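You operate a simulated robot arm through the tools that you are given. There is no shell and no other tool.

You run a simulated robot arm. Do the job below in one go: nothing can be reset, and whatever is moved stays where it is left.

## Task
Pump the white vacuum bag flat and close its valve.
Fine: nozzle back on its stand. Set down upright: nozzle.

The check looks at the end state, three seconds after you hand in, the way a careful person would. Anything else that was tipped, shoved, dropped, spilled or broken makes it a failure.

## Robot
A 7-joint arm with a three-finger gripper, fixed in place. Base frame: the origin is at the foot of the arm, x ahead of it, y to its left, z up; the work surface is at about z = 0.74. Units: m, rad, N and s.
Its first joint turns from -2.897 to 2.897 rad. Payload 2.69 kg.
Tool frame: the origin (TCP) lies between the finger pads and is the grasp point; the fingertips stand 0.03 m ahead of it; z points along the fingers, y is the line along which they close. Largest opening 0.128 m; the body of the gripper starts 0.117 m behind the TCP.
Orientation is that of the tool frame in the base frame, as a unit quaternion [x, y, z, w]. With the fingers straight down and closing along the base's y, the tool's x points along the base's -x, its y along +y and its z along -z.

## Interface
- The arm moves only by the tool move_arm. Its argument "rows" is a list of rows, each an object of numbers (a shift or turn left out is 0, a gripper value left out holds the last): "ax", "ay", "az": the turn, a rotation vector about the base's x, y, z in rad; "tx", "ty", "tz": the shift along the base's x, y, z in m; "gripper": the finger opening in m, from 0 to 0.128. In form: [{"ax": .., "ay": .., "az": .., "tx": .., "ty": .., "tz": .., "gripper": ..}, ...]. A call has 1 to 20 rows; each row is the pose to reach, as a shift and turn from the pose commanded when the call began. Each row takes 0.2 s and may step no farther than 0.05 m and 0.15 rad from the row before; otherwise, or with a gripper value out of range, the whole call is refused. Where a pose cannot be reached the arm comes as near as it can. A force on the tool above 40 N (or 10 N above the force at the start of the call, whichever is more), or a blocked arm, ends the call early, and 0.2 s more pass. The fingers move at their own pace and stop on an object; they squeeze with about 24 N. The grip force told is the motor's: it shows also when the fingers shut on nothing. Time passes only in rows, and 0.2 s behind the last, so rows that repeat a pose let the fingers close. It gives the time, the measured TCP pose, the force on the tool (base axes), the opening and the grip force at its end, in the units of the frame above (readings bear some noise), with the torque about the TCP (base axes, N m) and any sound that the robot's microphone picked up.
- Cameras (640 x 400 px; columns grow to the right, rows downward): "scene" is fixed at [0.2199, 0.501, 1.4537]; the picture's right is [-0.25, -0.97, 0.00], its down [-0.72, 0.18, -0.67] and it looks along [0.65, -0.16, -0.75] (base axes); focal length 214 px, centre (320, 200). "wrist" rides on the gripper at [0.058, 0.054, -0.131] in the tool frame; the picture's right is [-0.68, 0.74, 0.00], its down [-0.62, -0.57, -0.55] and it looks along [-0.40, -0.37, 0.84] (tool axes); focal length 234 px, centre (320, 200). There is no depth. A picture from a camera that has moved, and an enlarged one, comes with that camera's place and axes in the base frame and with its lens.
- capture(camera): a new picture of that camera. No time passes.
- lift_body(by): slides the trunk up (or, below 0, down) by that many m; the arm rides with it, the base frame stays. It gives what a move gives, with no picture.
- enlarge(camera, box): a new picture of the part [left, top, right, bottom] of that camera's present view, enlarged. No time passes.
- finish_job(): hands the job in; it is judged then, once.

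Nothing tells you positions but the pictures and the camera data. Unless the task says otherwise, let go and move clear before handing in.

The tools are called as a command line: name --argument value ..., lists and objects as JSON in quotes. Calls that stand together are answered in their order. move_arm: Moves the arm, as the interface text tells. Its arguments: {"type":"object","properties":{"rows":{"type":"array"}},"required":["rows"]} The other tools are called the same way: lift_body (by) slides the trunk up or down; capture (camera) takes a picture; enlarge (camera, box) takes an enlarged picture of a part of a camera's view; finish_job () hands the job in.

At the start:

```text
t: 0.0
eef_pos: [0.6764, 0.253, 1.2683]
tool_rot: [-0.001, 1.0, -0.001, 0.0]
ft_force: [0.2, -0.5, -0.4]
moment: [-0.01, 0.01, 0.0]
gripper_width: 0.1282
grasp_force: 0.0
trunk travel left (down, up): [-0.15, 0.2]
```

scene: 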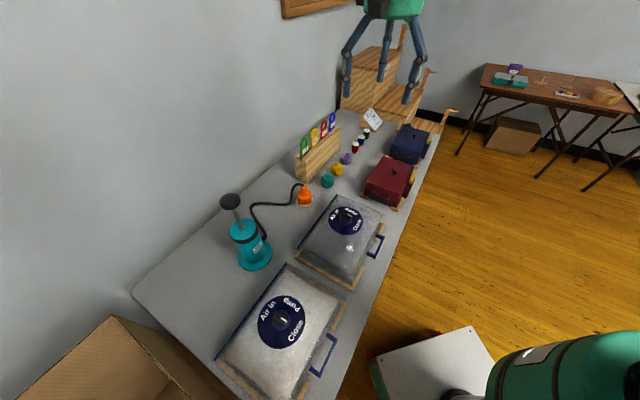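
wrist: 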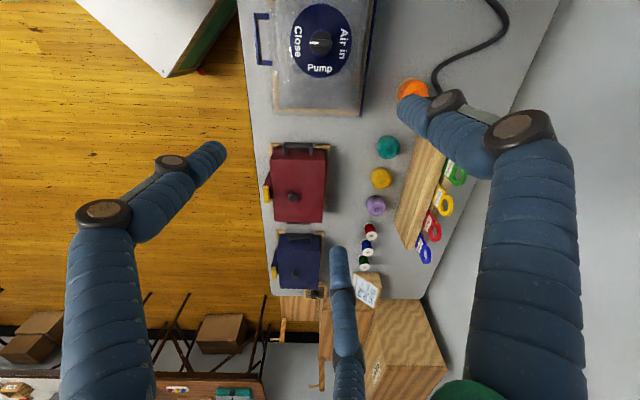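

I see a table with a teal hand pump (black plunger handle), a hose to an orange nozzle on a stand, two vacuum bags with dial valves (Air in / Pump / Close), and other goods. I'll look closer before moving.

enlarge --camera "scene" --box '[200, 160, 400, 285]'

enlarge --camera "scene" --box '[200, 260, 380, 400]'

enlarge --camera "wrist" --box '[230, 0, 430, 125]'

enlarge --camera "scene" --box '[280, 90, 460, 210]'

```text
3.20 times, centred on (300, 222) of scene
camera zoom: at [0.2199, 0.501, 1.4537], right [-0.25, -0.97, 0.0], down [-0.72, 0.18, -0.67], along [0.65, -0.16, -0.75], focal length 686 px, centre (384, 128)
```

zoom: 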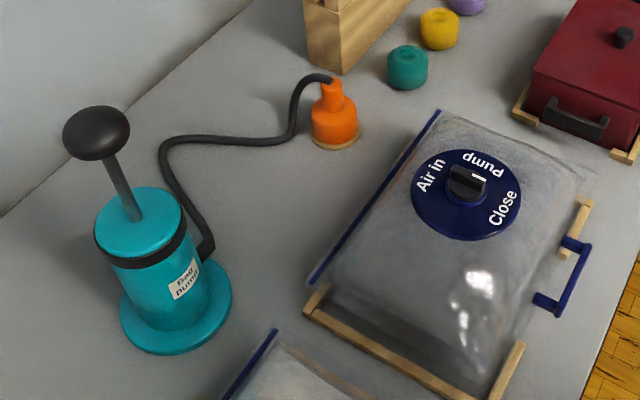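

```text
2.86 times, centred on (290, 330) of scene
camera zoom: at [0.2199, 0.501, 1.4537], right [-0.25, -0.97, 0.0], down [-0.72, 0.18, -0.67], along [0.65, -0.16, -0.75], focal length 613 px, centre (406, -171)
```

zoom: 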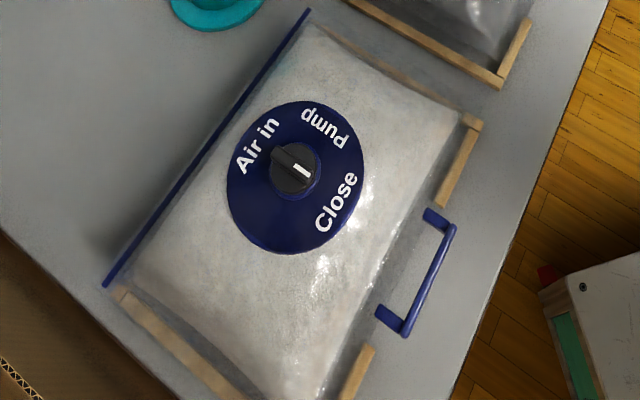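

```text
3.20 times, centred on (330, 62) of wrist
camera zoom: at [0.6166, 0.3051, 1.3998], right [0.68, 0.74, 0.0], down [0.62, -0.57, 0.55], along [0.4, -0.37, -0.84], focal length 749 px, centre (288, 640)
```

zoom: 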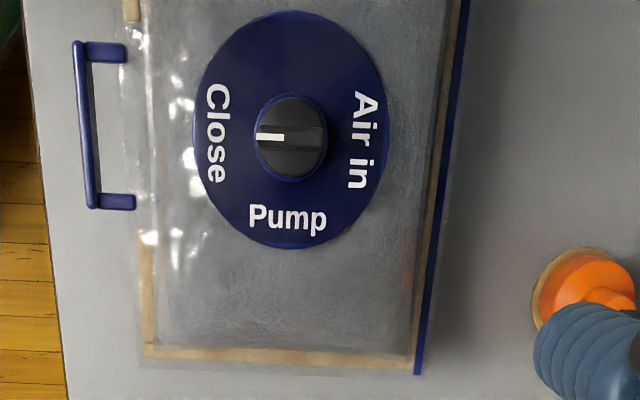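

```text
3.33 times, centred on (370, 150) of scene
camera zoom: at [0.2199, 0.501, 1.4537], right [-0.25, -0.97, 0.0], down [-0.72, 0.18, -0.67], along [0.65, -0.16, -0.75], focal length 715 px, centre (153, 367)
```

zoom: 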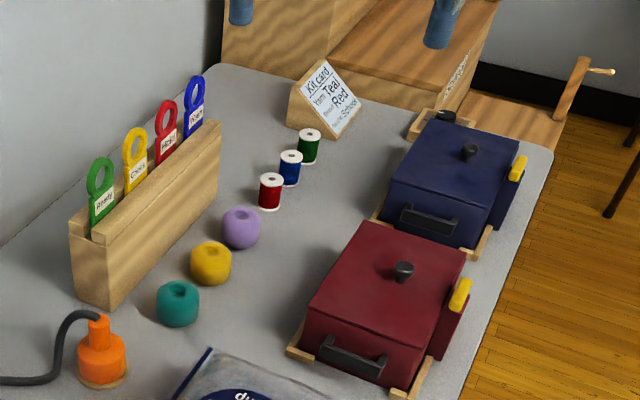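

The near bag at about (0.38, 0.56) looks whiter, the far one at about (0.61, 0.31) greyer. I'll zoom further on the gripper, valve and nozzle before I move.

enlarge --camera "scene" --box '[330, 0, 450, 110]'

enlarge --camera "scene" --box '[250, 285, 315, 355]'

enlarge --camera "scene" --box '[280, 170, 330, 215]'

enlarge --camera "scene" --box '[320, 195, 375, 245]'

enlarge --camera "scene" --box '[350, 300, 640, 400]'

```text
3.64 times, centred on (390, 55) of scene
camera zoom: at [0.2199, 0.501, 1.4537], right [-0.25, -0.97, 0.0], down [-0.72, 0.18, -0.67], along [0.65, -0.16, -0.75], focal length 780 px, centre (66, 727)
```

zoom: 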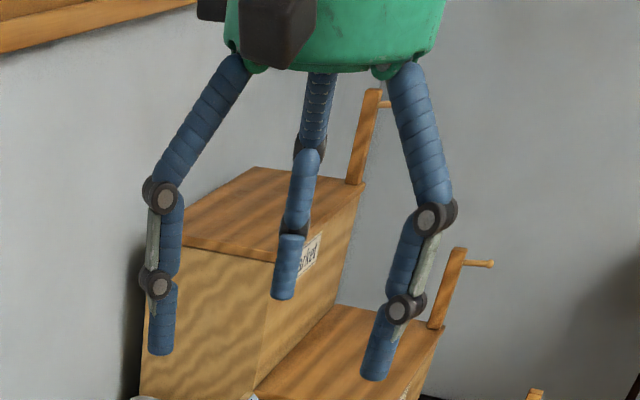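

```text
5.71 times, centred on (282, 320) of scene
camera zoom: at [0.2199, 0.501, 1.4537], right [-0.25, -0.97, 0.0], down [-0.72, 0.18, -0.67], along [0.65, -0.16, -0.75], focal length 1226 px, centre (534, -486)
```

zoom: 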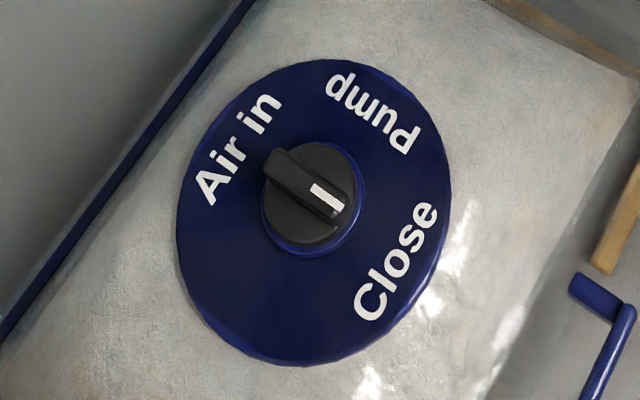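

```text
8.89 times, centred on (305, 192) of scene
camera zoom: at [0.2199, 0.501, 1.4537], right [-0.25, -0.97, 0.0], down [-0.72, 0.18, -0.67], along [0.65, -0.16, -0.75], focal length 1906 px, centre (453, 267)
```

zoom: 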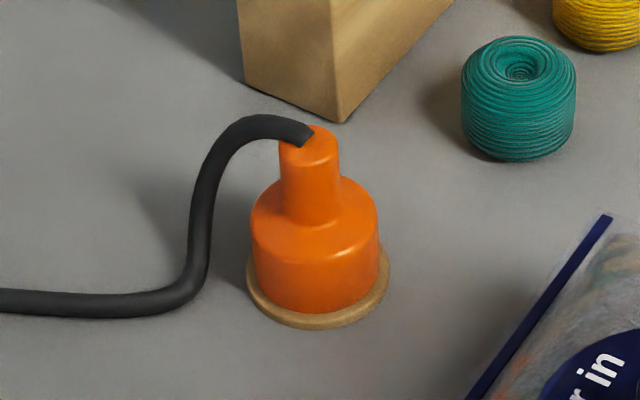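

```text
8.00 times, centred on (348, 220) of scene
camera zoom: at [0.2199, 0.501, 1.4537], right [-0.25, -0.97, 0.0], down [-0.72, 0.18, -0.67], along [0.65, -0.16, -0.75], focal length 1716 px, centre (100, 40)
```

zoom: 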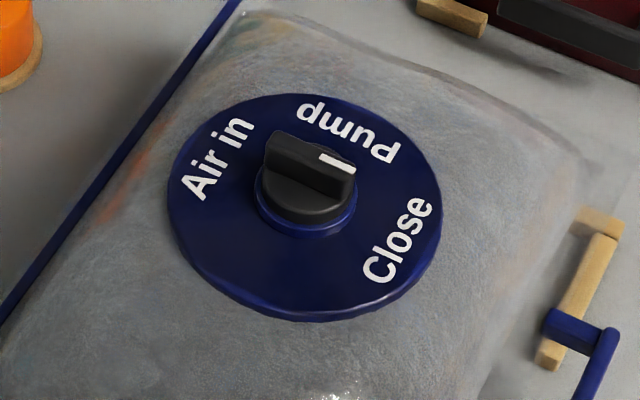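

```text
2.21 times, centred on (495, 350) of scene
camera zoom: at [0.2199, 0.501, 1.4537], right [-0.25, -0.97, 0.0], down [-0.72, 0.18, -0.67], along [0.65, -0.16, -0.75], focal length 473 px, centre (-66, -131)
```

zoom: 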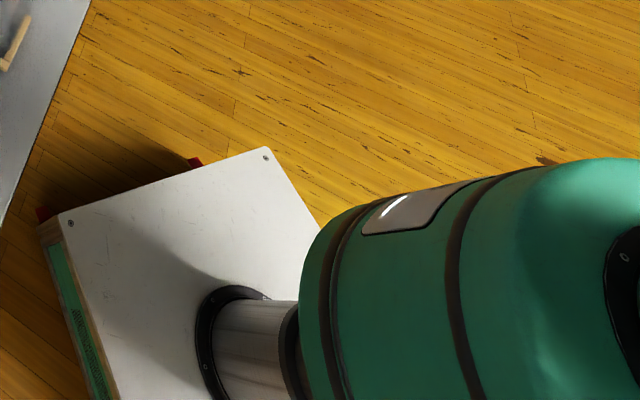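

The near bag is clearly paler, with its pointer on "Close"; the hand has three fingers around the TCP. I'll swing the arm over the near bag at height, closing the fingers once in free air on the way to see how they move, and look with the wrist camera.

move_arm --rows '[{"tx": -0.03, "ty": 0.03, "tz": 0}, {"tx": -0.06, "ty": 0.06}, {"tx": -0.09, "ty": 0.09}, {"tx": -0.12, "ty": 0.12}, {"tx": -0.15, "ty": 0.15}, {"tx": -0.18, "ty": 0.18}, {"tx": -0.21, "ty": 0.21}, {"tx": -0.24, "ty": 0.24}, {"tx": -0.27, "ty": 0.27}, {"tx": -0.3, "ty": 0.3}, {"tx": -0.33, "ty": 0.33}, {"tx": -0.36, "ty": 0.36}, {"tx": -0.38, "ty": 0.37}]'

capture --camera "wrist"

capture --camera "scene"

```text
t: 2.8
eef_pos: [0.2972, 0.6239, 1.2642]
tool_rot: [0.001, 1.0, -0.002, -0.001]
ft_force: [-0.1, 0.4, -0.3]
moment: [-0.07, 0.01, 0.0]
gripper_width: 0.1279
grasp_force: 0.0
trunk travel left (down, up): [-0.15, 0.2]
```

```text
taken
camera wrist: at [0.2368, 0.6758, 1.3947], right [0.68, 0.73, -0.01], down [0.61, -0.56, 0.55], along [0.4, -0.38, -0.83], focal length 234 px, centre (320, 200)
```

wrist: 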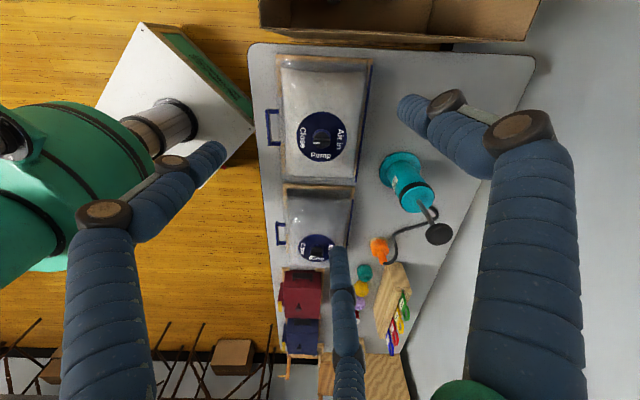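

```text
taken
```

scene: 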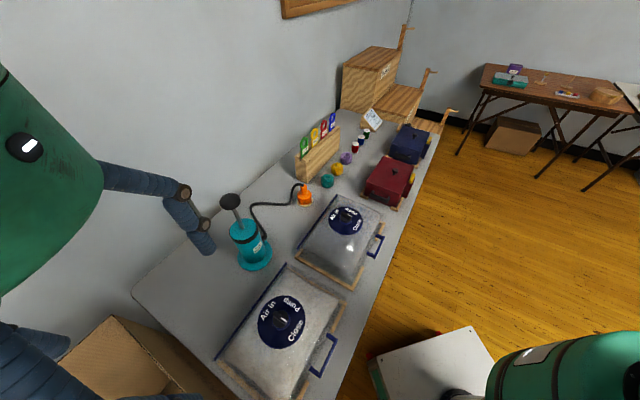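

The near bag shows clearly whiter than the far one. I'll enlarge both bags, the pump and the nozzle from this viewpoint.

enlarge --camera "wrist" --box '[255, 45, 385, 190]'

enlarge --camera "wrist" --box '[360, 140, 470, 270]'

enlarge --camera "wrist" --box '[270, 100, 370, 170]'

enlarge --camera "wrist" --box '[265, 175, 365, 270]'

```text
2.76 times, centred on (320, 118) of wrist
camera zoom: at [0.2368, 0.6758, 1.3947], right [0.68, 0.73, -0.01], down [0.61, -0.56, 0.55], along [0.4, -0.38, -0.83], focal length 646 px, centre (320, 428)
```

zoom: 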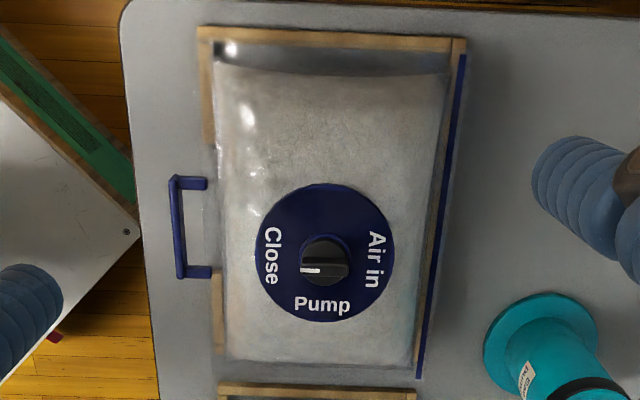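

```text
3.08 times, centred on (415, 205) of wrist
camera zoom: at [0.2368, 0.6758, 1.3947], right [0.68, 0.73, -0.01], down [0.61, -0.56, 0.55], along [0.4, -0.38, -0.83], focal length 720 px, centre (28, 185)
```

zoom: 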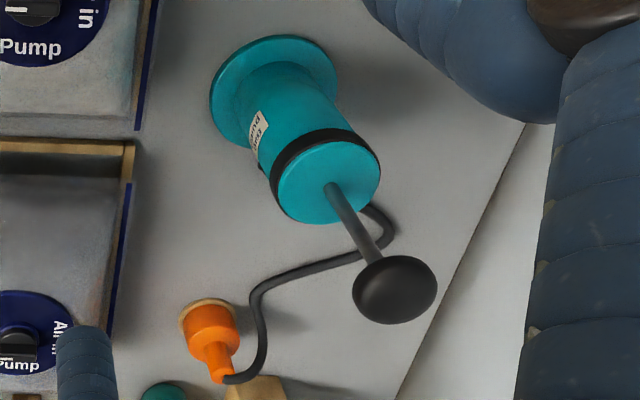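

```text
5.71 times, centred on (320, 135) of wrist
camera zoom: at [0.2368, 0.6758, 1.3947], right [0.68, 0.73, -0.01], down [0.61, -0.56, 0.55], along [0.4, -0.38, -0.83], focal length 1338 px, centre (320, 571)
```

zoom: 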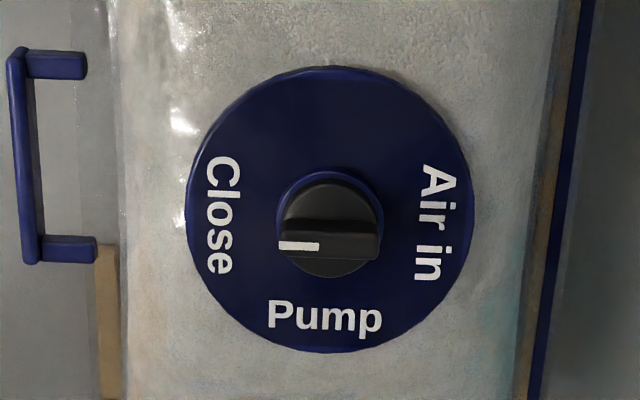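

```text
4.21 times, centred on (315, 222) of wrist
camera zoom: at [0.2368, 0.6758, 1.3947], right [0.68, 0.73, -0.01], down [0.61, -0.56, 0.55], along [0.4, -0.38, -0.83], focal length 986 px, centre (341, 105)
```

zoom: 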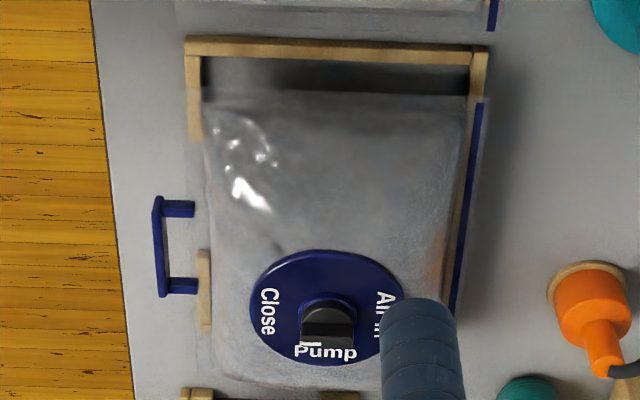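

The near bag (valve at about (0.37, 0.557), top about z 0.89) is the white one; "Pump" lies a quarter turn counter-clockwise from "Close". I'll close the fingers in free air to learn how they move.

move_arm --rows '[{"gripper": 0.04}, {"gripper": 0.04}, {"gripper": 0.04}]'

capture --camera "wrist"

capture --camera "scene"

```text
t: 3.6
eef_pos: [0.2945, 0.6217, 1.2663]
tool_rot: [0.001, 1.0, -0.001, 0.0]
ft_force: [0.6, -0.3, 0.2]
moment: [0.0, 0.02, 0.01]
gripper_width: 0.0399
grasp_force: 0.1
trunk travel left (down, up): [-0.15, 0.2]
```

```text
taken
camera wrist: at [0.2359, 0.675, 1.3962], right [0.68, 0.74, 0.0], down [0.62, -0.56, 0.55], along [0.4, -0.37, -0.84], focal length 234 px, centre (320, 200)
```

wrist: 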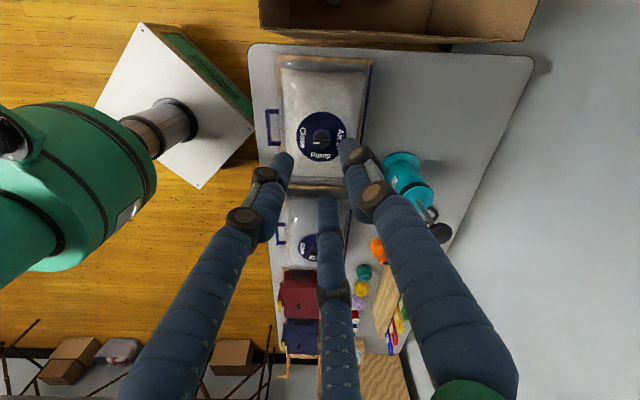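

```text
taken
```

scene: 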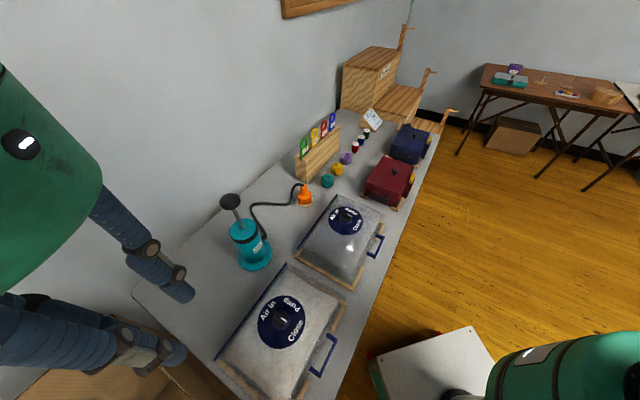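

The three fingers close radially onto the TCP, so round things can be gripped centrally. Next I go to a point above the white bag's valve, fingers open, and refine its position.

move_arm --rows '[{"tx": 0.02, "ty": -0.02, "tz": -0.03, "gripper": 0.128}, {"tx": 0.04, "ty": -0.04, "tz": -0.06}, {"tx": 0.06, "ty": -0.055, "tz": -0.09}, {"tx": 0.0726, "ty": -0.066, "tz": -0.13}, {"tx": 0.0726, "ty": -0.066, "tz": -0.17}, {"tx": 0.0726, "ty": -0.066, "tz": -0.2}, {"tx": 0.0726, "ty": -0.066, "tz": -0.2}]'

capture --camera "wrist"

capture --camera "scene"

```text
t: 5.2
eef_pos: [0.3687, 0.5557, 1.0681]
tool_rot: [0.0, 1.0, 0.0, 0.0]
ft_force: [-0.4, 1.3, 0.1]
moment: [-0.06, 0.0, 0.0]
gripper_width: 0.1279
grasp_force: 0.0
trunk travel left (down, up): [-0.15, 0.2]
```

```text
taken
camera wrist: at [0.3083, 0.6084, 1.1992], right [0.68, 0.74, 0.0], down [0.62, -0.57, 0.55], along [0.4, -0.37, -0.84], focal length 234 px, centre (320, 200)
```

wrist: 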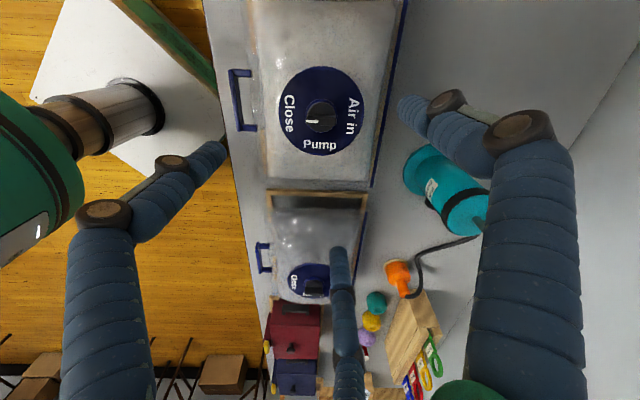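

```text
taken
```

scene: 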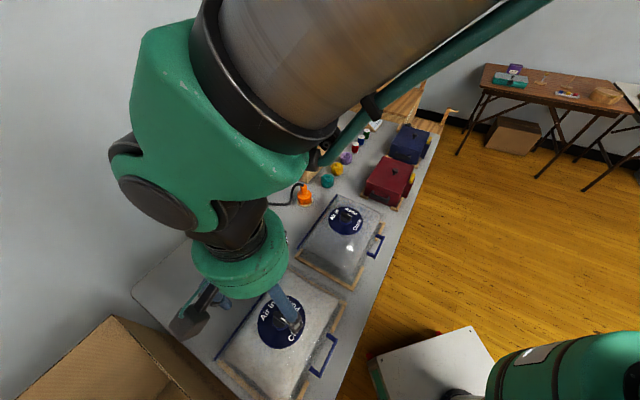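

enlarge --camera "wrist" --box '[270, 60, 374, 160]'

```text
4.00 times, centred on (322, 110) of wrist
camera zoom: at [0.3083, 0.6084, 1.1992], right [0.68, 0.74, 0.0], down [0.62, -0.57, 0.55], along [0.4, -0.37, -0.84], focal length 937 px, centre (312, 560)
```

zoom: 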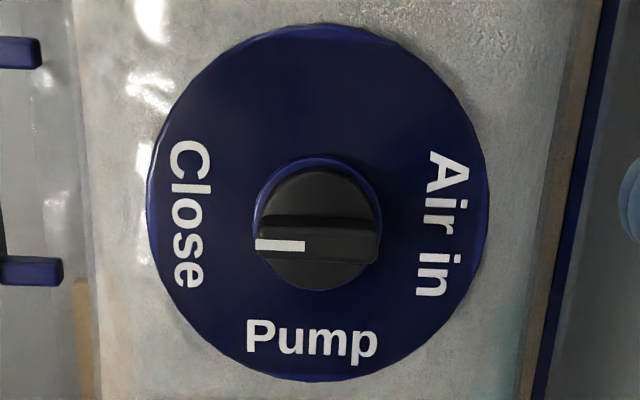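

The valve centre comes out near (0.364, 0.559), dial at z≈0.85, knob top ≈0.90. I'll test in free air that the wrist can turn the needed quarter turn counter-clockwise, and look from the new angle.

move_arm --rows '[{"az": 0.145}, {"az": 0.29}, {"az": 0.435}, {"az": 0.58}, {"az": 0.725}, {"az": 0.87}, {"az": 1.015}, {"az": 1.16}, {"az": 1.305}, {"az": 1.45}, {"az": 1.5708}, {"az": 1.5708}]'

capture --camera "wrist"

capture --camera "scene"

```text
t: 7.8
eef_pos: [0.3682, 0.5566, 1.0688]
tool_rot: [0.708, -0.707, -0.001, 0.0]
ft_force: [0.2, 0.6, 0.2]
moment: [-0.02, -0.01, -0.01]
gripper_width: 0.128
grasp_force: 0.0
trunk travel left (down, up): [-0.15, 0.2]
```

```text
taken
camera wrist: at [0.3143, 0.4966, 1.2], right [-0.74, 0.68, 0.0], down [0.56, 0.62, 0.55], along [0.37, 0.4, -0.84], focal length 234 px, centre (320, 200)
```

wrist: 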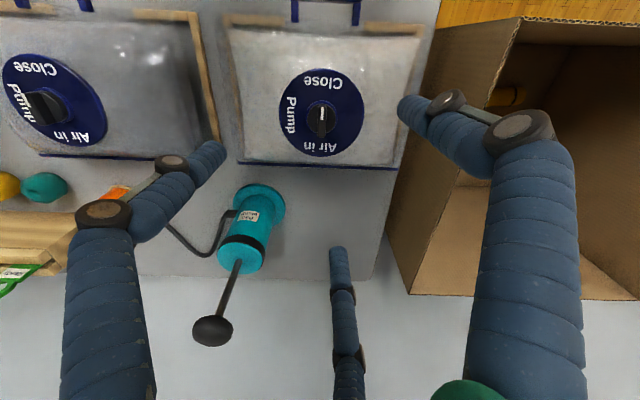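

```text
taken
```

scene: 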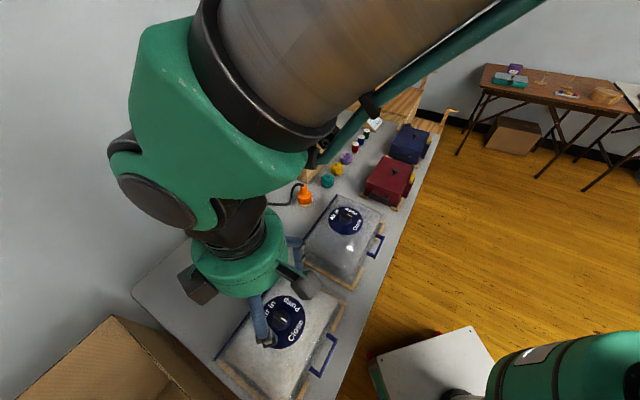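

The quarter turn is reachable. I'll use this second view to pin down the knob's position.

enlarge --camera "wrist" --box '[270, 60, 374, 160]'

enlarge --camera "wrist" --box '[180, 170, 300, 360]'

```text
4.00 times, centred on (322, 110) of wrist
camera zoom: at [0.3143, 0.4966, 1.2], right [-0.74, 0.68, 0.0], down [0.56, 0.62, 0.55], along [0.37, 0.4, -0.84], focal length 937 px, centre (312, 560)
```

zoom: 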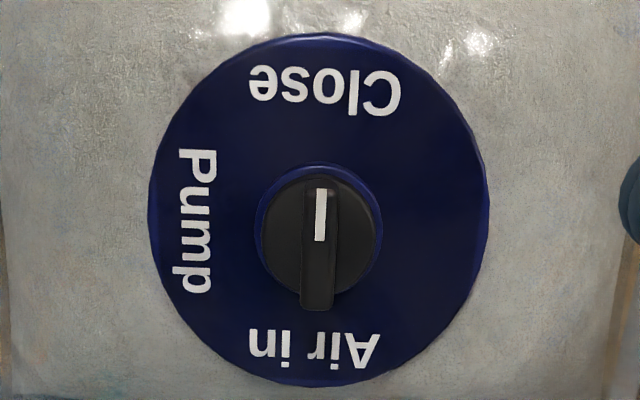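

```text
2.11 times, centred on (240, 265) of wrist
camera zoom: at [0.3143, 0.4966, 1.2], right [-0.74, 0.68, 0.0], down [0.56, 0.62, 0.55], along [0.37, 0.4, -0.84], focal length 493 px, centre (488, 63)
```

zoom: 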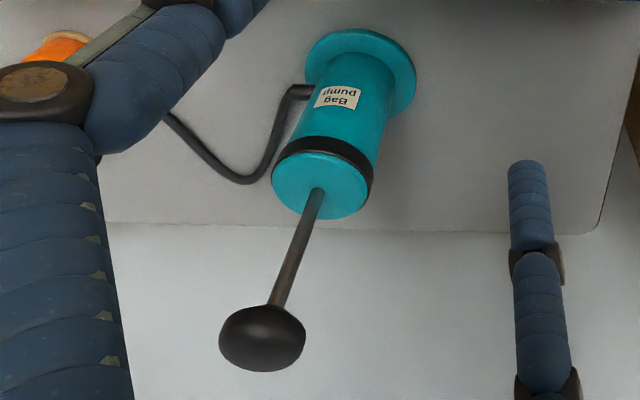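

Triangulating both views puts the valve axis at about (0.367, 0.557), dial z≈0.836, knob top z≈0.885. I'll turn the wrist back, narrow the fingers a bit, and descend around the knob.

move_arm --rows '[{"az": -0.145, "gripper": 0.08}, {"az": -0.29}, {"az": -0.435}, {"az": -0.58}, {"az": -0.725}, {"az": -0.87}, {"az": -1.015}, {"az": -1.16}, {"az": -1.305}, {"az": -1.45}, {"az": -1.5708, "tx": -0.0015}, {"az": -1.5708, "tx": -0.0015, "tz": -0.04}, {"az": -1.5708, "tx": -0.0015, "tz": -0.08}, {"az": -1.5708, "tx": -0.0015, "tz": -0.11}, {"az": -1.5708, "tx": -0.0015, "tz": -0.13}]'

capture --camera "wrist"

capture --camera "scene"

```text
t: 11.0
eef_pos: [0.3653, 0.5576, 0.9384]
tool_rot: [-0.001, 1.0, 0.001, 0.0]
ft_force: [0.0, -0.2, 0.4]
moment: [0.0, 0.01, 0.01]
gripper_width: 0.08
grasp_force: 0.0
trunk travel left (down, up): [-0.15, 0.2]
```

```text
taken
camera wrist: at [0.3059, 0.61, 1.0698], right [0.68, 0.74, 0.0], down [0.61, -0.57, 0.55], along [0.4, -0.37, -0.84], focal length 234 px, centre (320, 200)
```

wrist: 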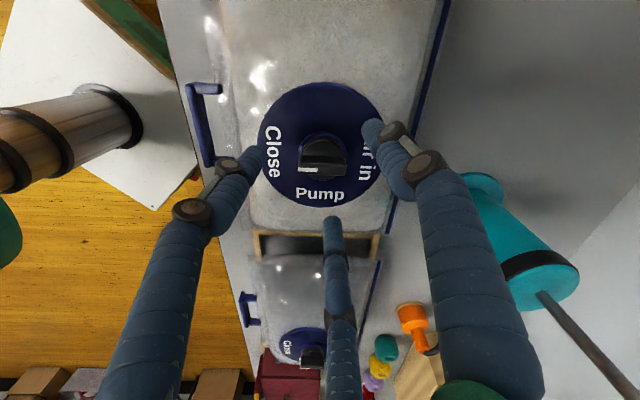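

```text
taken
```

scene: 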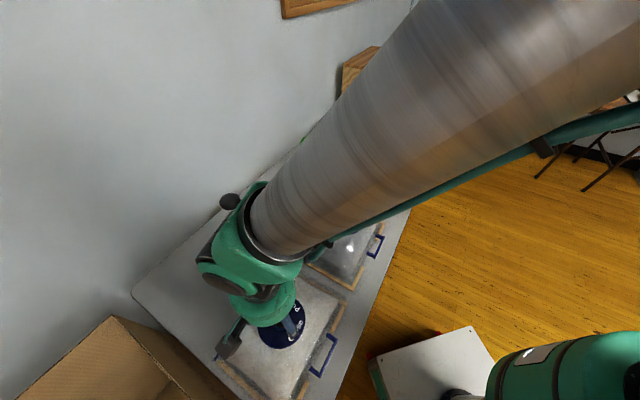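

enlarge --camera "wrist" --box '[240, 70, 400, 230]'

enlarge --camera "scene" --box '[200, 260, 350, 400]'

```text
2.50 times, centred on (320, 150) of wrist
camera zoom: at [0.3059, 0.61, 1.0698], right [0.68, 0.74, 0.0], down [0.61, -0.57, 0.55], along [0.4, -0.37, -0.84], focal length 585 px, centre (320, 325)
```

zoom: 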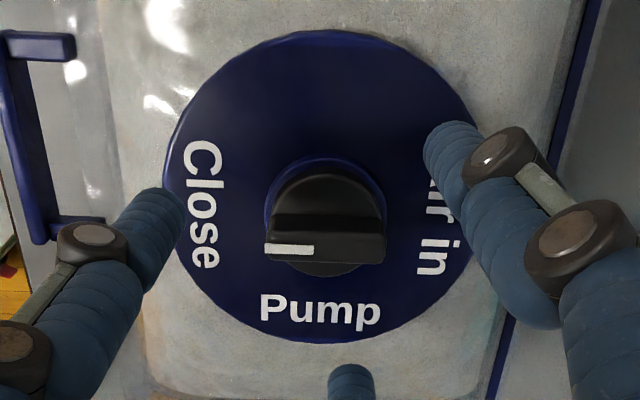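

```text
2.86 times, centred on (275, 330) of scene
camera zoom: at [0.2199, 0.501, 1.4537], right [-0.25, -0.97, 0.0], down [-0.72, 0.18, -0.67], along [0.65, -0.16, -0.75], focal length 613 px, centre (449, -171)
```

zoom: 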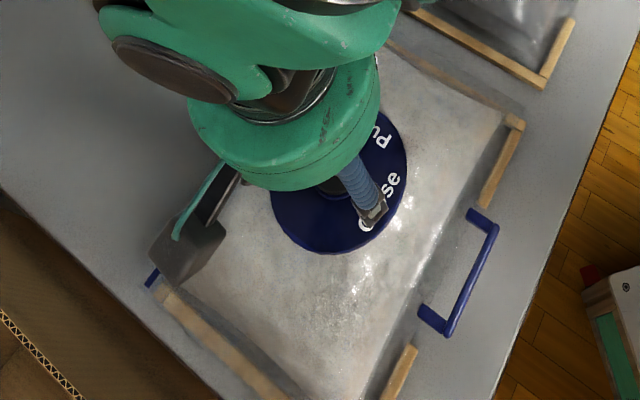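

The knob is centred under the fingers (about (0.3665, 0.556)). I descend so that the fingertips flank the knob, then close gently on it.

move_arm --rows '[{"tz": -0.015, "ty": -0.001}, {"tz": -0.03, "ty": -0.001}, {"tz": -0.043, "ty": -0.001}, {"tz": -0.043, "ty": -0.001}]'

enlarge --camera "wrist" --box '[240, 80, 400, 240]'

```text
t: 12.0
eef_pos: [0.3662, 0.5561, 0.8958]
tool_rot: [-0.001, 1.0, 0.0, -0.001]
ft_force: [0.0, 0.3, 2.5]
moment: [0.0, 0.01, -0.01]
gripper_width: 0.0802
grasp_force: 0.1
trunk travel left (down, up): [-0.15, 0.2]
```

```text
2.50 times, centred on (320, 160) of wrist
camera zoom: at [0.307, 0.6082, 1.0267], right [0.68, 0.74, 0.0], down [0.62, -0.57, 0.55], along [0.4, -0.37, -0.84], focal length 585 px, centre (320, 300)
```

zoom: 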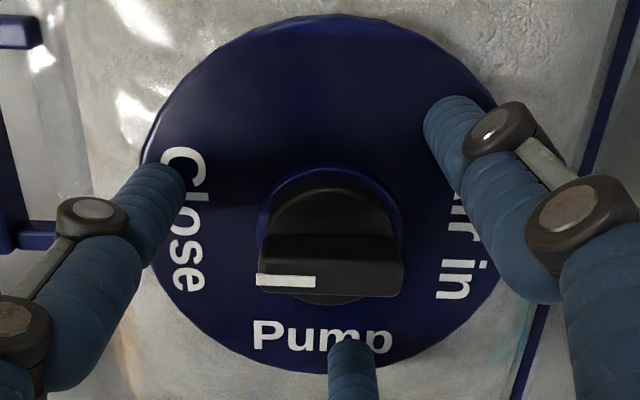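

The fingers straddle the knob and may just be touching the dial. I'll shift 1.5 mm towards the knob centre, rise 2 mm, and close.

move_arm --rows '[{"tz": 0.002, "tx": 0.0015, "ty": 0.0015}, {"tz": 0.002, "tx": 0.0015, "ty": 0.0015, "gripper": 0.05}, {"tz": 0.002, "tx": 0.0015, "ty": 0.0015, "gripper": 0.03}, {"tz": 0.002, "tx": 0.0015, "ty": 0.0015, "gripper": 0.01}, {"tz": 0.002, "tx": 0.0015, "ty": 0.0015, "gripper": 0.01}]'

enlarge --camera "wrist" --box '[240, 80, 400, 240]'

enlarge --camera "scene" --box '[200, 260, 350, 400]'

```text
t: 13.2
eef_pos: [0.3682, 0.5579, 0.8978]
tool_rot: [0.0, 1.0, 0.0, 0.0]
ft_force: [-1.6, 2.4, 2.4]
moment: [0.11, 0.03, 0.05]
gripper_width: 0.0407
grasp_force: 24.2
trunk travel left (down, up): [-0.15, 0.2]
```

```text
2.50 times, centred on (320, 160) of wrist
camera zoom: at [0.3086, 0.61, 1.0288], right [0.68, 0.74, 0.0], down [0.62, -0.57, 0.55], along [0.4, -0.37, -0.84], focal length 585 px, centre (320, 300)
```

zoom: 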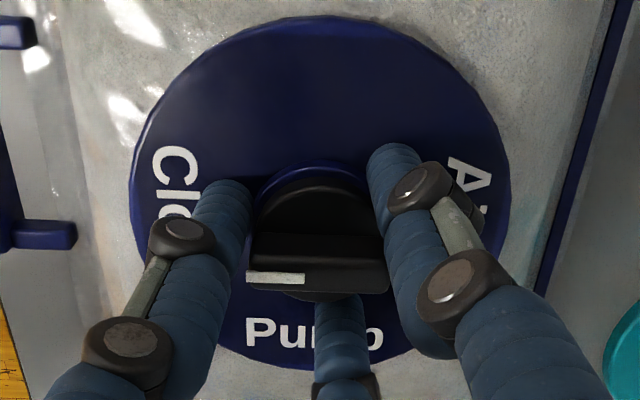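

```text
2.86 times, centred on (275, 330) of scene
camera zoom: at [0.2199, 0.501, 1.4537], right [-0.25, -0.97, 0.0], down [-0.72, 0.18, -0.67], along [0.65, -0.16, -0.75], focal length 613 px, centre (449, -171)
```

zoom: 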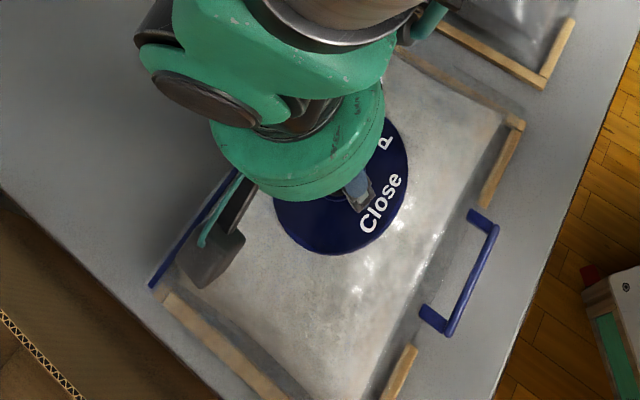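

The fingers grip the knob at 41 mm with 24 N. Now I turn it a quarter turn counter-clockwise from "Close" to "Pump".

move_arm --rows '[{"az": 0.12}, {"az": 0.24}, {"az": 0.36}, {"az": 0.48}, {"az": 0.6}, {"az": 0.72}, {"az": 0.84}, {"az": 0.96}, {"az": 1.08}, {"az": 1.2}, {"az": 1.32}, {"az": 1.44}, {"az": 1.5708}, {"az": 1.5708}]'

enlarge --camera "wrist" --box '[240, 80, 400, 240]'

```text
t: 16.2
eef_pos: [0.3689, 0.5571, 0.8971]
tool_rot: [0.708, -0.707, -0.001, -0.001]
ft_force: [1.8, 1.7, 2.3]
moment: [0.14, -0.17, 0.04]
gripper_width: 0.0422
grasp_force: 24.3
trunk travel left (down, up): [-0.15, 0.2]
```

```text
2.50 times, centred on (320, 160) of wrist
camera zoom: at [0.314, 0.4975, 1.0281], right [-0.74, 0.68, 0.0], down [0.56, 0.62, 0.55], along [0.37, 0.4, -0.84], focal length 585 px, centre (320, 300)
```

zoom: 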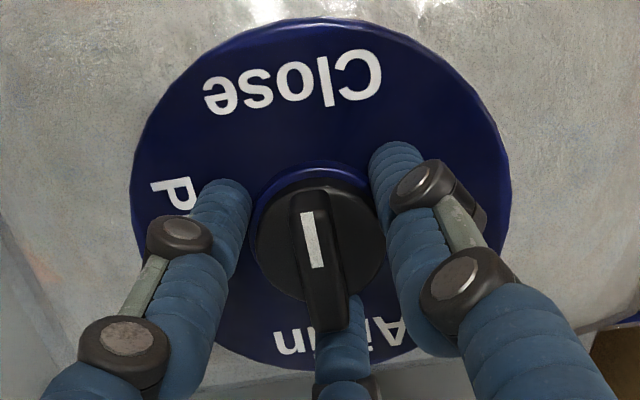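

The fingers slipped around the smooth knob: the pointer moved only about 10°. I need to grip the raised fin instead; first I open, rise, and test whether the wrist can turn farther to about 150°.

move_arm --rows '[{"gripper": 0.08}, {"gripper": 0.08}, {"tz": 0.03}, {"tz": 0.06}, {"tz": 0.06, "az": 0.14}, {"tz": 0.06, "az": 0.28}, {"tz": 0.06, "az": 0.42}, {"tz": 0.06, "az": 0.56}, {"tz": 0.06, "az": 0.7}, {"tz": 0.06, "az": 0.84}, {"tz": 0.06, "az": 0.98}, {"tz": 0.06, "az": 1.047}, {"tz": 0.06, "az": 1.047}]'

capture --camera "wrist"

enlarge --camera "wrist" --box '[240, 60, 400, 220]'

```text
t: 19.0
eef_pos: [0.3682, 0.5587, 0.9583]
tool_rot: [0.966, -0.258, 0.0, -0.001]
ft_force: [-0.7, -0.9, 0.7]
moment: [0.02, 0.02, 0.02]
gripper_width: 0.0802
grasp_force: 0.1
trunk travel left (down, up): [-0.15, 0.2]
```

```text
taken
camera wrist: at [0.3913, 0.4811, 1.089], right [-0.95, -0.3, 0.0], down [-0.25, 0.8, 0.55], along [-0.16, 0.52, -0.84], focal length 234 px, centre (320, 200)
```

wrist: 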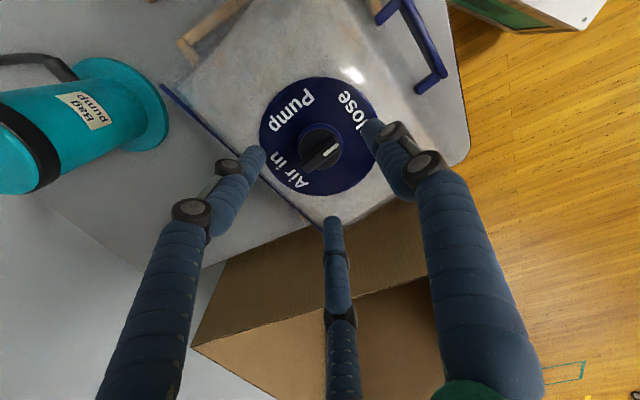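

```text
2.50 times, centred on (320, 140) of wrist
camera zoom: at [0.3913, 0.4811, 1.089], right [-0.95, -0.3, 0.0], down [-0.25, 0.8, 0.55], along [-0.16, 0.52, -0.84], focal length 585 px, centre (320, 350)
```

zoom: 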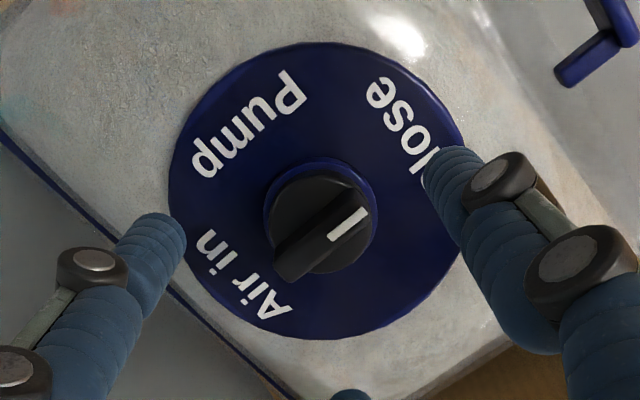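

The wrist reaches 150° fine, and the pointer is now at about −124°. I'll turn back to 56° so the fin lies between the finger pairs, then check before descending onto the fin.

move_arm --rows '[{"az": -0.14}, {"az": -0.28}, {"az": -0.42}, {"az": -0.56}, {"az": -0.7}, {"az": -0.84}, {"az": -0.98}, {"az": -1.12}, {"az": -1.26}, {"az": -1.4}, {"az": -1.54}, {"az": -1.6406, "tx": 0.0015, "ty": -0.0027, "gripper": 0.065}, {"az": -1.6406, "tx": 0.0015, "ty": -0.0027, "tz": -0.02}, {"az": -1.6406, "tx": 0.0015, "ty": -0.0027, "tz": -0.02}]'

enlarge --camera "wrist" --box '[240, 60, 400, 220]'

```text
t: 22.0
eef_pos: [0.3698, 0.554, 0.9383]
tool_rot: [-0.469, 0.883, -0.001, 0.0]
ft_force: [0.1, 0.5, 0.0]
moment: [0.01, -0.01, 0.01]
gripper_width: 0.0648
grasp_force: 0.0
trunk travel left (down, up): [-0.15, 0.2]
```

```text
2.50 times, centred on (320, 140) of wrist
camera zoom: at [0.2926, 0.5353, 1.0681], right [-0.23, 0.97, 0.0], down [0.81, 0.19, 0.55], along [0.53, 0.13, -0.84], focal length 585 px, centre (320, 350)
```

zoom: 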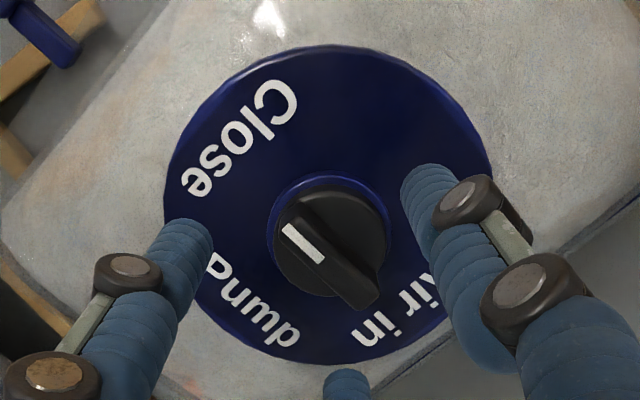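

The fin lies between finger A on one side and fingers B, C on the other. I descend to the fin's height and close.

move_arm --rows '[{"tz": -0.012}, {"tz": -0.0243}, {"tz": -0.0243}]'

enlarge --camera "wrist" --box '[240, 80, 400, 240]'

```text
t: 22.8
eef_pos: [0.3708, 0.5554, 0.9125]
tool_rot: [-0.469, 0.883, 0.0, 0.0]
ft_force: [0.0, 0.2, -0.2]
moment: [-0.04, 0.03, 0.01]
gripper_width: 0.065
grasp_force: 0.1
trunk travel left (down, up): [-0.15, 0.2]
```

```text
2.50 times, centred on (320, 160) of wrist
camera zoom: at [0.292, 0.5355, 1.0437], right [-0.23, 0.97, 0.0], down [0.81, 0.19, 0.55], along [0.53, 0.13, -0.84], focal length 585 px, centre (320, 300)
```

zoom: 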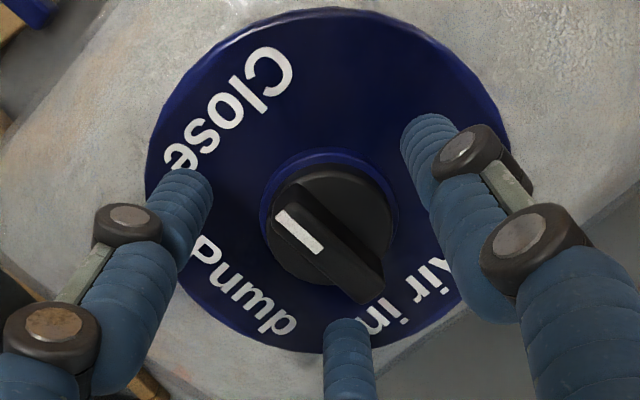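

move_arm --rows '[{"gripper": 0.045}, {"gripper": 0.03}, {"gripper": 0.015}, {"gripper": 0.004}, {"gripper": 0.004}]'

enlarge --camera "wrist" --box '[240, 80, 400, 240]'

```text
t: 24.0
eef_pos: [0.3697, 0.5552, 0.9131]
tool_rot: [-0.469, 0.883, 0.0, 0.0]
ft_force: [1.0, 1.1, -0.4]
moment: [0.0, -0.03, 0.01]
gripper_width: 0.0362
grasp_force: 23.8
trunk travel left (down, up): [-0.15, 0.2]
```

```text
2.50 times, centred on (320, 160) of wrist
camera zoom: at [0.2919, 0.5354, 1.0439], right [-0.23, 0.97, 0.0], down [0.81, 0.19, 0.55], along [0.53, 0.13, -0.84], focal length 585 px, centre (320, 300)
```

zoom: 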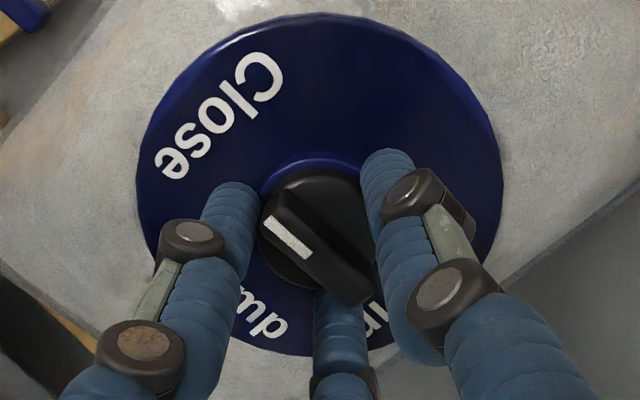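

The fingers stopped at 36 mm, so they are probably still on the tapered body rather than the fin. I'll open slightly, rise 8 mm and close again.

move_arm --rows '[{"gripper": 0.055}, {"gripper": 0.055, "tz": 0.008}, {"gripper": 0.03, "tz": 0.008}, {"gripper": 0.015, "tz": 0.008}, {"gripper": 0.004, "tz": 0.008}, {"gripper": 0.004, "tz": 0.008}]'

enlarge --camera "wrist" --box '[240, 80, 400, 240]'

```text
t: 25.4
eef_pos: [0.3697, 0.5562, 0.9218]
tool_rot: [-0.469, 0.883, 0.0, 0.0]
ft_force: [-0.4, 0.5, 0.5]
moment: [-0.13, 0.06, 0.05]
gripper_width: 0.0187
grasp_force: 24.4
trunk travel left (down, up): [-0.15, 0.2]
```

```text
2.50 times, centred on (320, 160) of wrist
camera zoom: at [0.2913, 0.5353, 1.0523], right [-0.23, 0.97, 0.0], down [0.81, 0.19, 0.55], along [0.53, 0.13, -0.84], focal length 585 px, centre (320, 300)
```

zoom: 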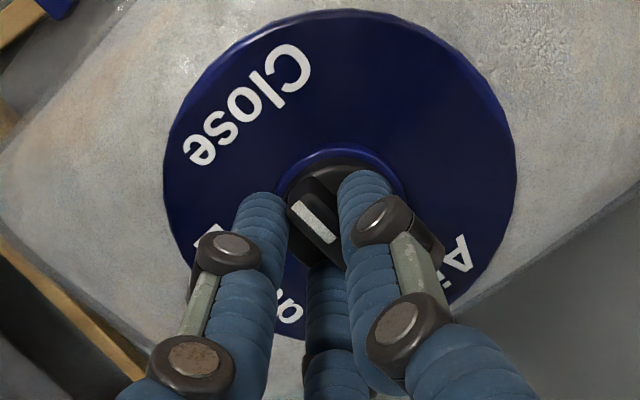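

Now the fingers hold the fin (19 mm). I turn about 80° counter-clockwise.

move_arm --rows '[{"az": 0.12}, {"az": 0.24}, {"az": 0.36}, {"az": 0.48}, {"az": 0.6}, {"az": 0.72}, {"az": 0.84}, {"az": 0.96}, {"az": 1.08}, {"az": 1.2}, {"az": 1.32}, {"az": 1.414}, {"az": 1.414}]'

enlarge --camera "wrist" --box '[240, 80, 400, 240]'

```text
t: 28.2
eef_pos: [0.3707, 0.5557, 0.9212]
tool_rot: [0.93, -0.367, 0.0, 0.0]
ft_force: [5.2, 0.3, 1.0]
moment: [0.02, -0.32, 0.02]
gripper_width: 0.0184
grasp_force: 23.8
trunk travel left (down, up): [-0.15, 0.2]
```

```text
2.50 times, centred on (320, 160) of wrist
camera zoom: at [0.3758, 0.4743, 1.0523], right [-1.0, -0.08, 0.0], down [-0.07, 0.83, 0.55], along [-0.04, 0.55, -0.84], focal length 585 px, centre (320, 300)
```

zoom: 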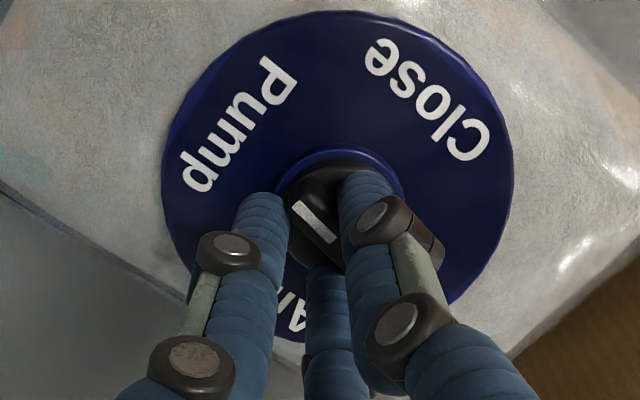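

The pointer turned with the hand and now faces "Pump". I release, rise, and check.

move_arm --rows '[{"gripper": 0.06}, {"gripper": 0.06}, {"tz": 0.04}, {"tz": 0.08, "gripper": 0.128}, {"tz": 0.12}, {"tz": 0.15}, {"tz": 0.15}]'

capture --camera "wrist"

enlarge --camera "wrist" --box '[270, 60, 374, 160]'

```text
t: 29.8
eef_pos: [0.3692, 0.5535, 1.0734]
tool_rot: [0.93, -0.367, 0.0, 0.001]
ft_force: [-0.4, -0.6, -0.4]
moment: [0.02, -0.04, 0.02]
gripper_width: 0.1279
grasp_force: 0.2
trunk travel left (down, up): [-0.15, 0.2]
```

```text
taken
camera wrist: at [0.3747, 0.473, 1.2042], right [-1.0, -0.08, 0.0], down [-0.06, 0.83, 0.55], along [-0.04, 0.55, -0.84], focal length 234 px, centre (320, 200)
```

wrist: 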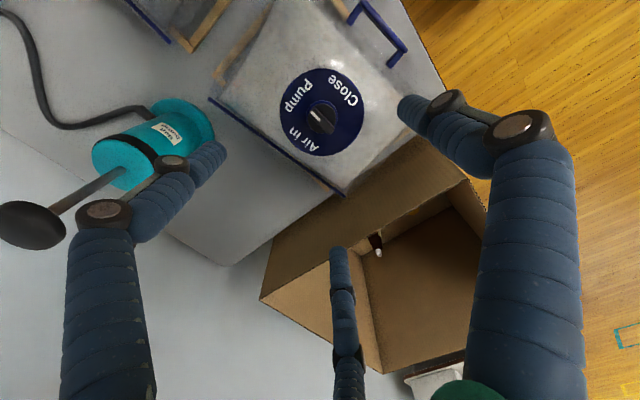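

```text
4.00 times, centred on (322, 110) of wrist
camera zoom: at [0.3747, 0.473, 1.2042], right [-1.0, -0.08, 0.0], down [-0.06, 0.83, 0.55], along [-0.04, 0.55, -0.84], focal length 937 px, centre (312, 560)
```

zoom: 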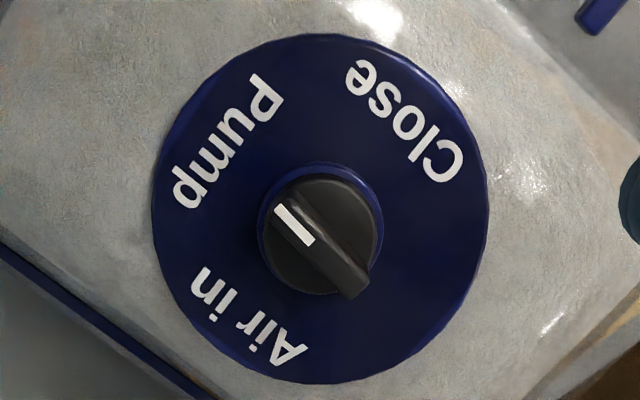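

The valve now points to "Pump" (pointer ≈ −43°, a quarter turn from "Close"). Next I rise and move toward the nozzle at about (0.84, 0.42), turning the wrist so the camera looks that way.

move_arm --rows '[{"az": -0.14, "tz": 0.04}, {"az": -0.28, "tz": 0.08}, {"az": -0.42, "tz": 0.11, "tx": 0.02, "ty": -0.01}, {"az": -0.56, "tz": 0.11, "tx": 0.06, "ty": -0.025}, {"az": -0.7, "tz": 0.11, "tx": 0.1, "ty": -0.04}, {"az": -0.84, "tz": 0.11, "tx": 0.14, "ty": -0.055}, {"az": -0.98, "tz": 0.11, "tx": 0.18, "ty": -0.07}, {"az": -1.12, "tz": 0.11, "tx": 0.22, "ty": -0.085}, {"az": -1.26, "tz": 0.11, "tx": 0.26, "ty": -0.1}, {"az": -1.4, "tz": 0.1, "tx": 0.28, "ty": -0.105}, {"az": -1.54, "tz": 0.09, "tx": 0.28, "ty": -0.105}, {"az": -1.606, "tz": 0.08, "tx": 0.28, "ty": -0.105}, {"az": -1.606, "tz": 0.08, "tx": 0.28, "ty": -0.105}]'

capture --camera "wrist"

capture --camera "scene"

```text
t: 32.6
eef_pos: [0.6486, 0.4501, 1.1521]
tool_rot: [-0.382, 0.924, 0.0, -0.001]
ft_force: [0.9, -0.5, 1.0]
moment: [0.02, 0.05, 0.0]
gripper_width: 0.128
grasp_force: 0.1
trunk travel left (down, up): [-0.15, 0.2]
```

```text
taken
camera wrist: at [0.5693, 0.4448, 1.2828], right [-0.04, 1.0, 0.0], down [0.84, 0.03, 0.55], along [0.55, 0.02, -0.84], focal length 234 px, centre (320, 200)
```

wrist: 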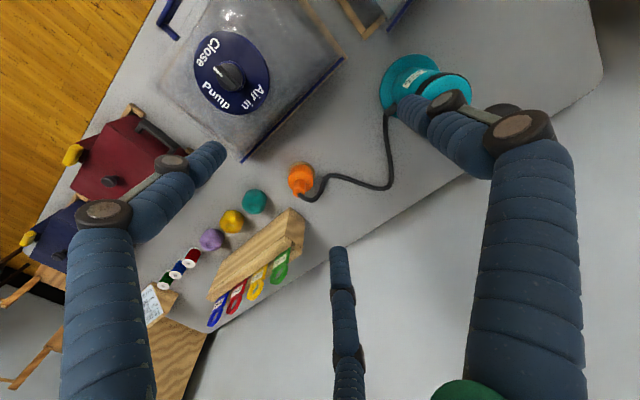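

```text
taken
```

scene: 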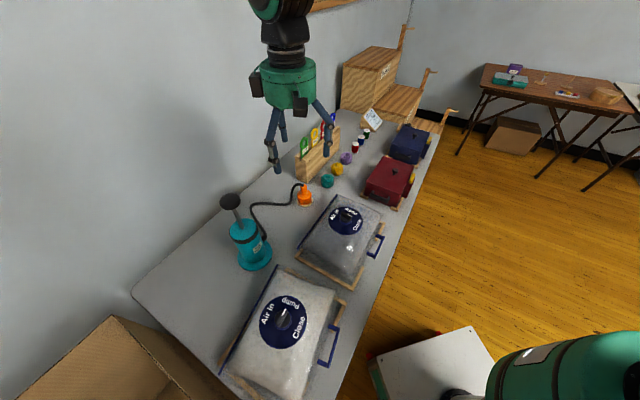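

enlarge --camera "wrist" --box '[260, 140, 360, 220]'

enlarge --camera "wrist" --box '[280, 40, 480, 220]'

```text
5.00 times, centred on (310, 180) of wrist
camera zoom: at [0.5693, 0.4448, 1.2828], right [-0.04, 1.0, 0.0], down [0.84, 0.03, 0.55], along [0.55, 0.02, -0.84], focal length 1171 px, centre (370, 300)
```

zoom: 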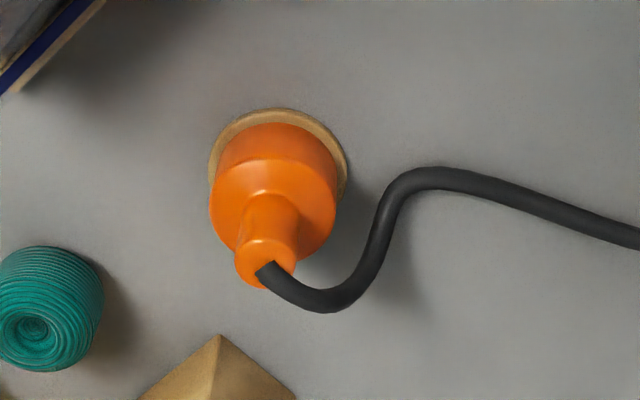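

```text
2.22 times, centred on (380, 130) of wrist
camera zoom: at [0.5693, 0.4448, 1.2828], right [-0.04, 1.0, 0.0], down [0.84, 0.03, 0.55], along [0.55, 0.02, -0.84], focal length 520 px, centre (187, 356)
```

zoom: 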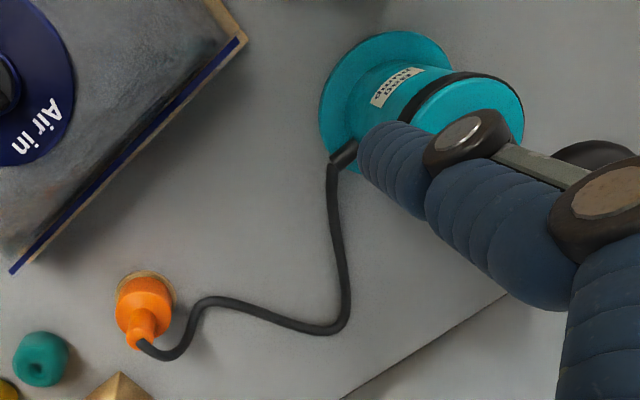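

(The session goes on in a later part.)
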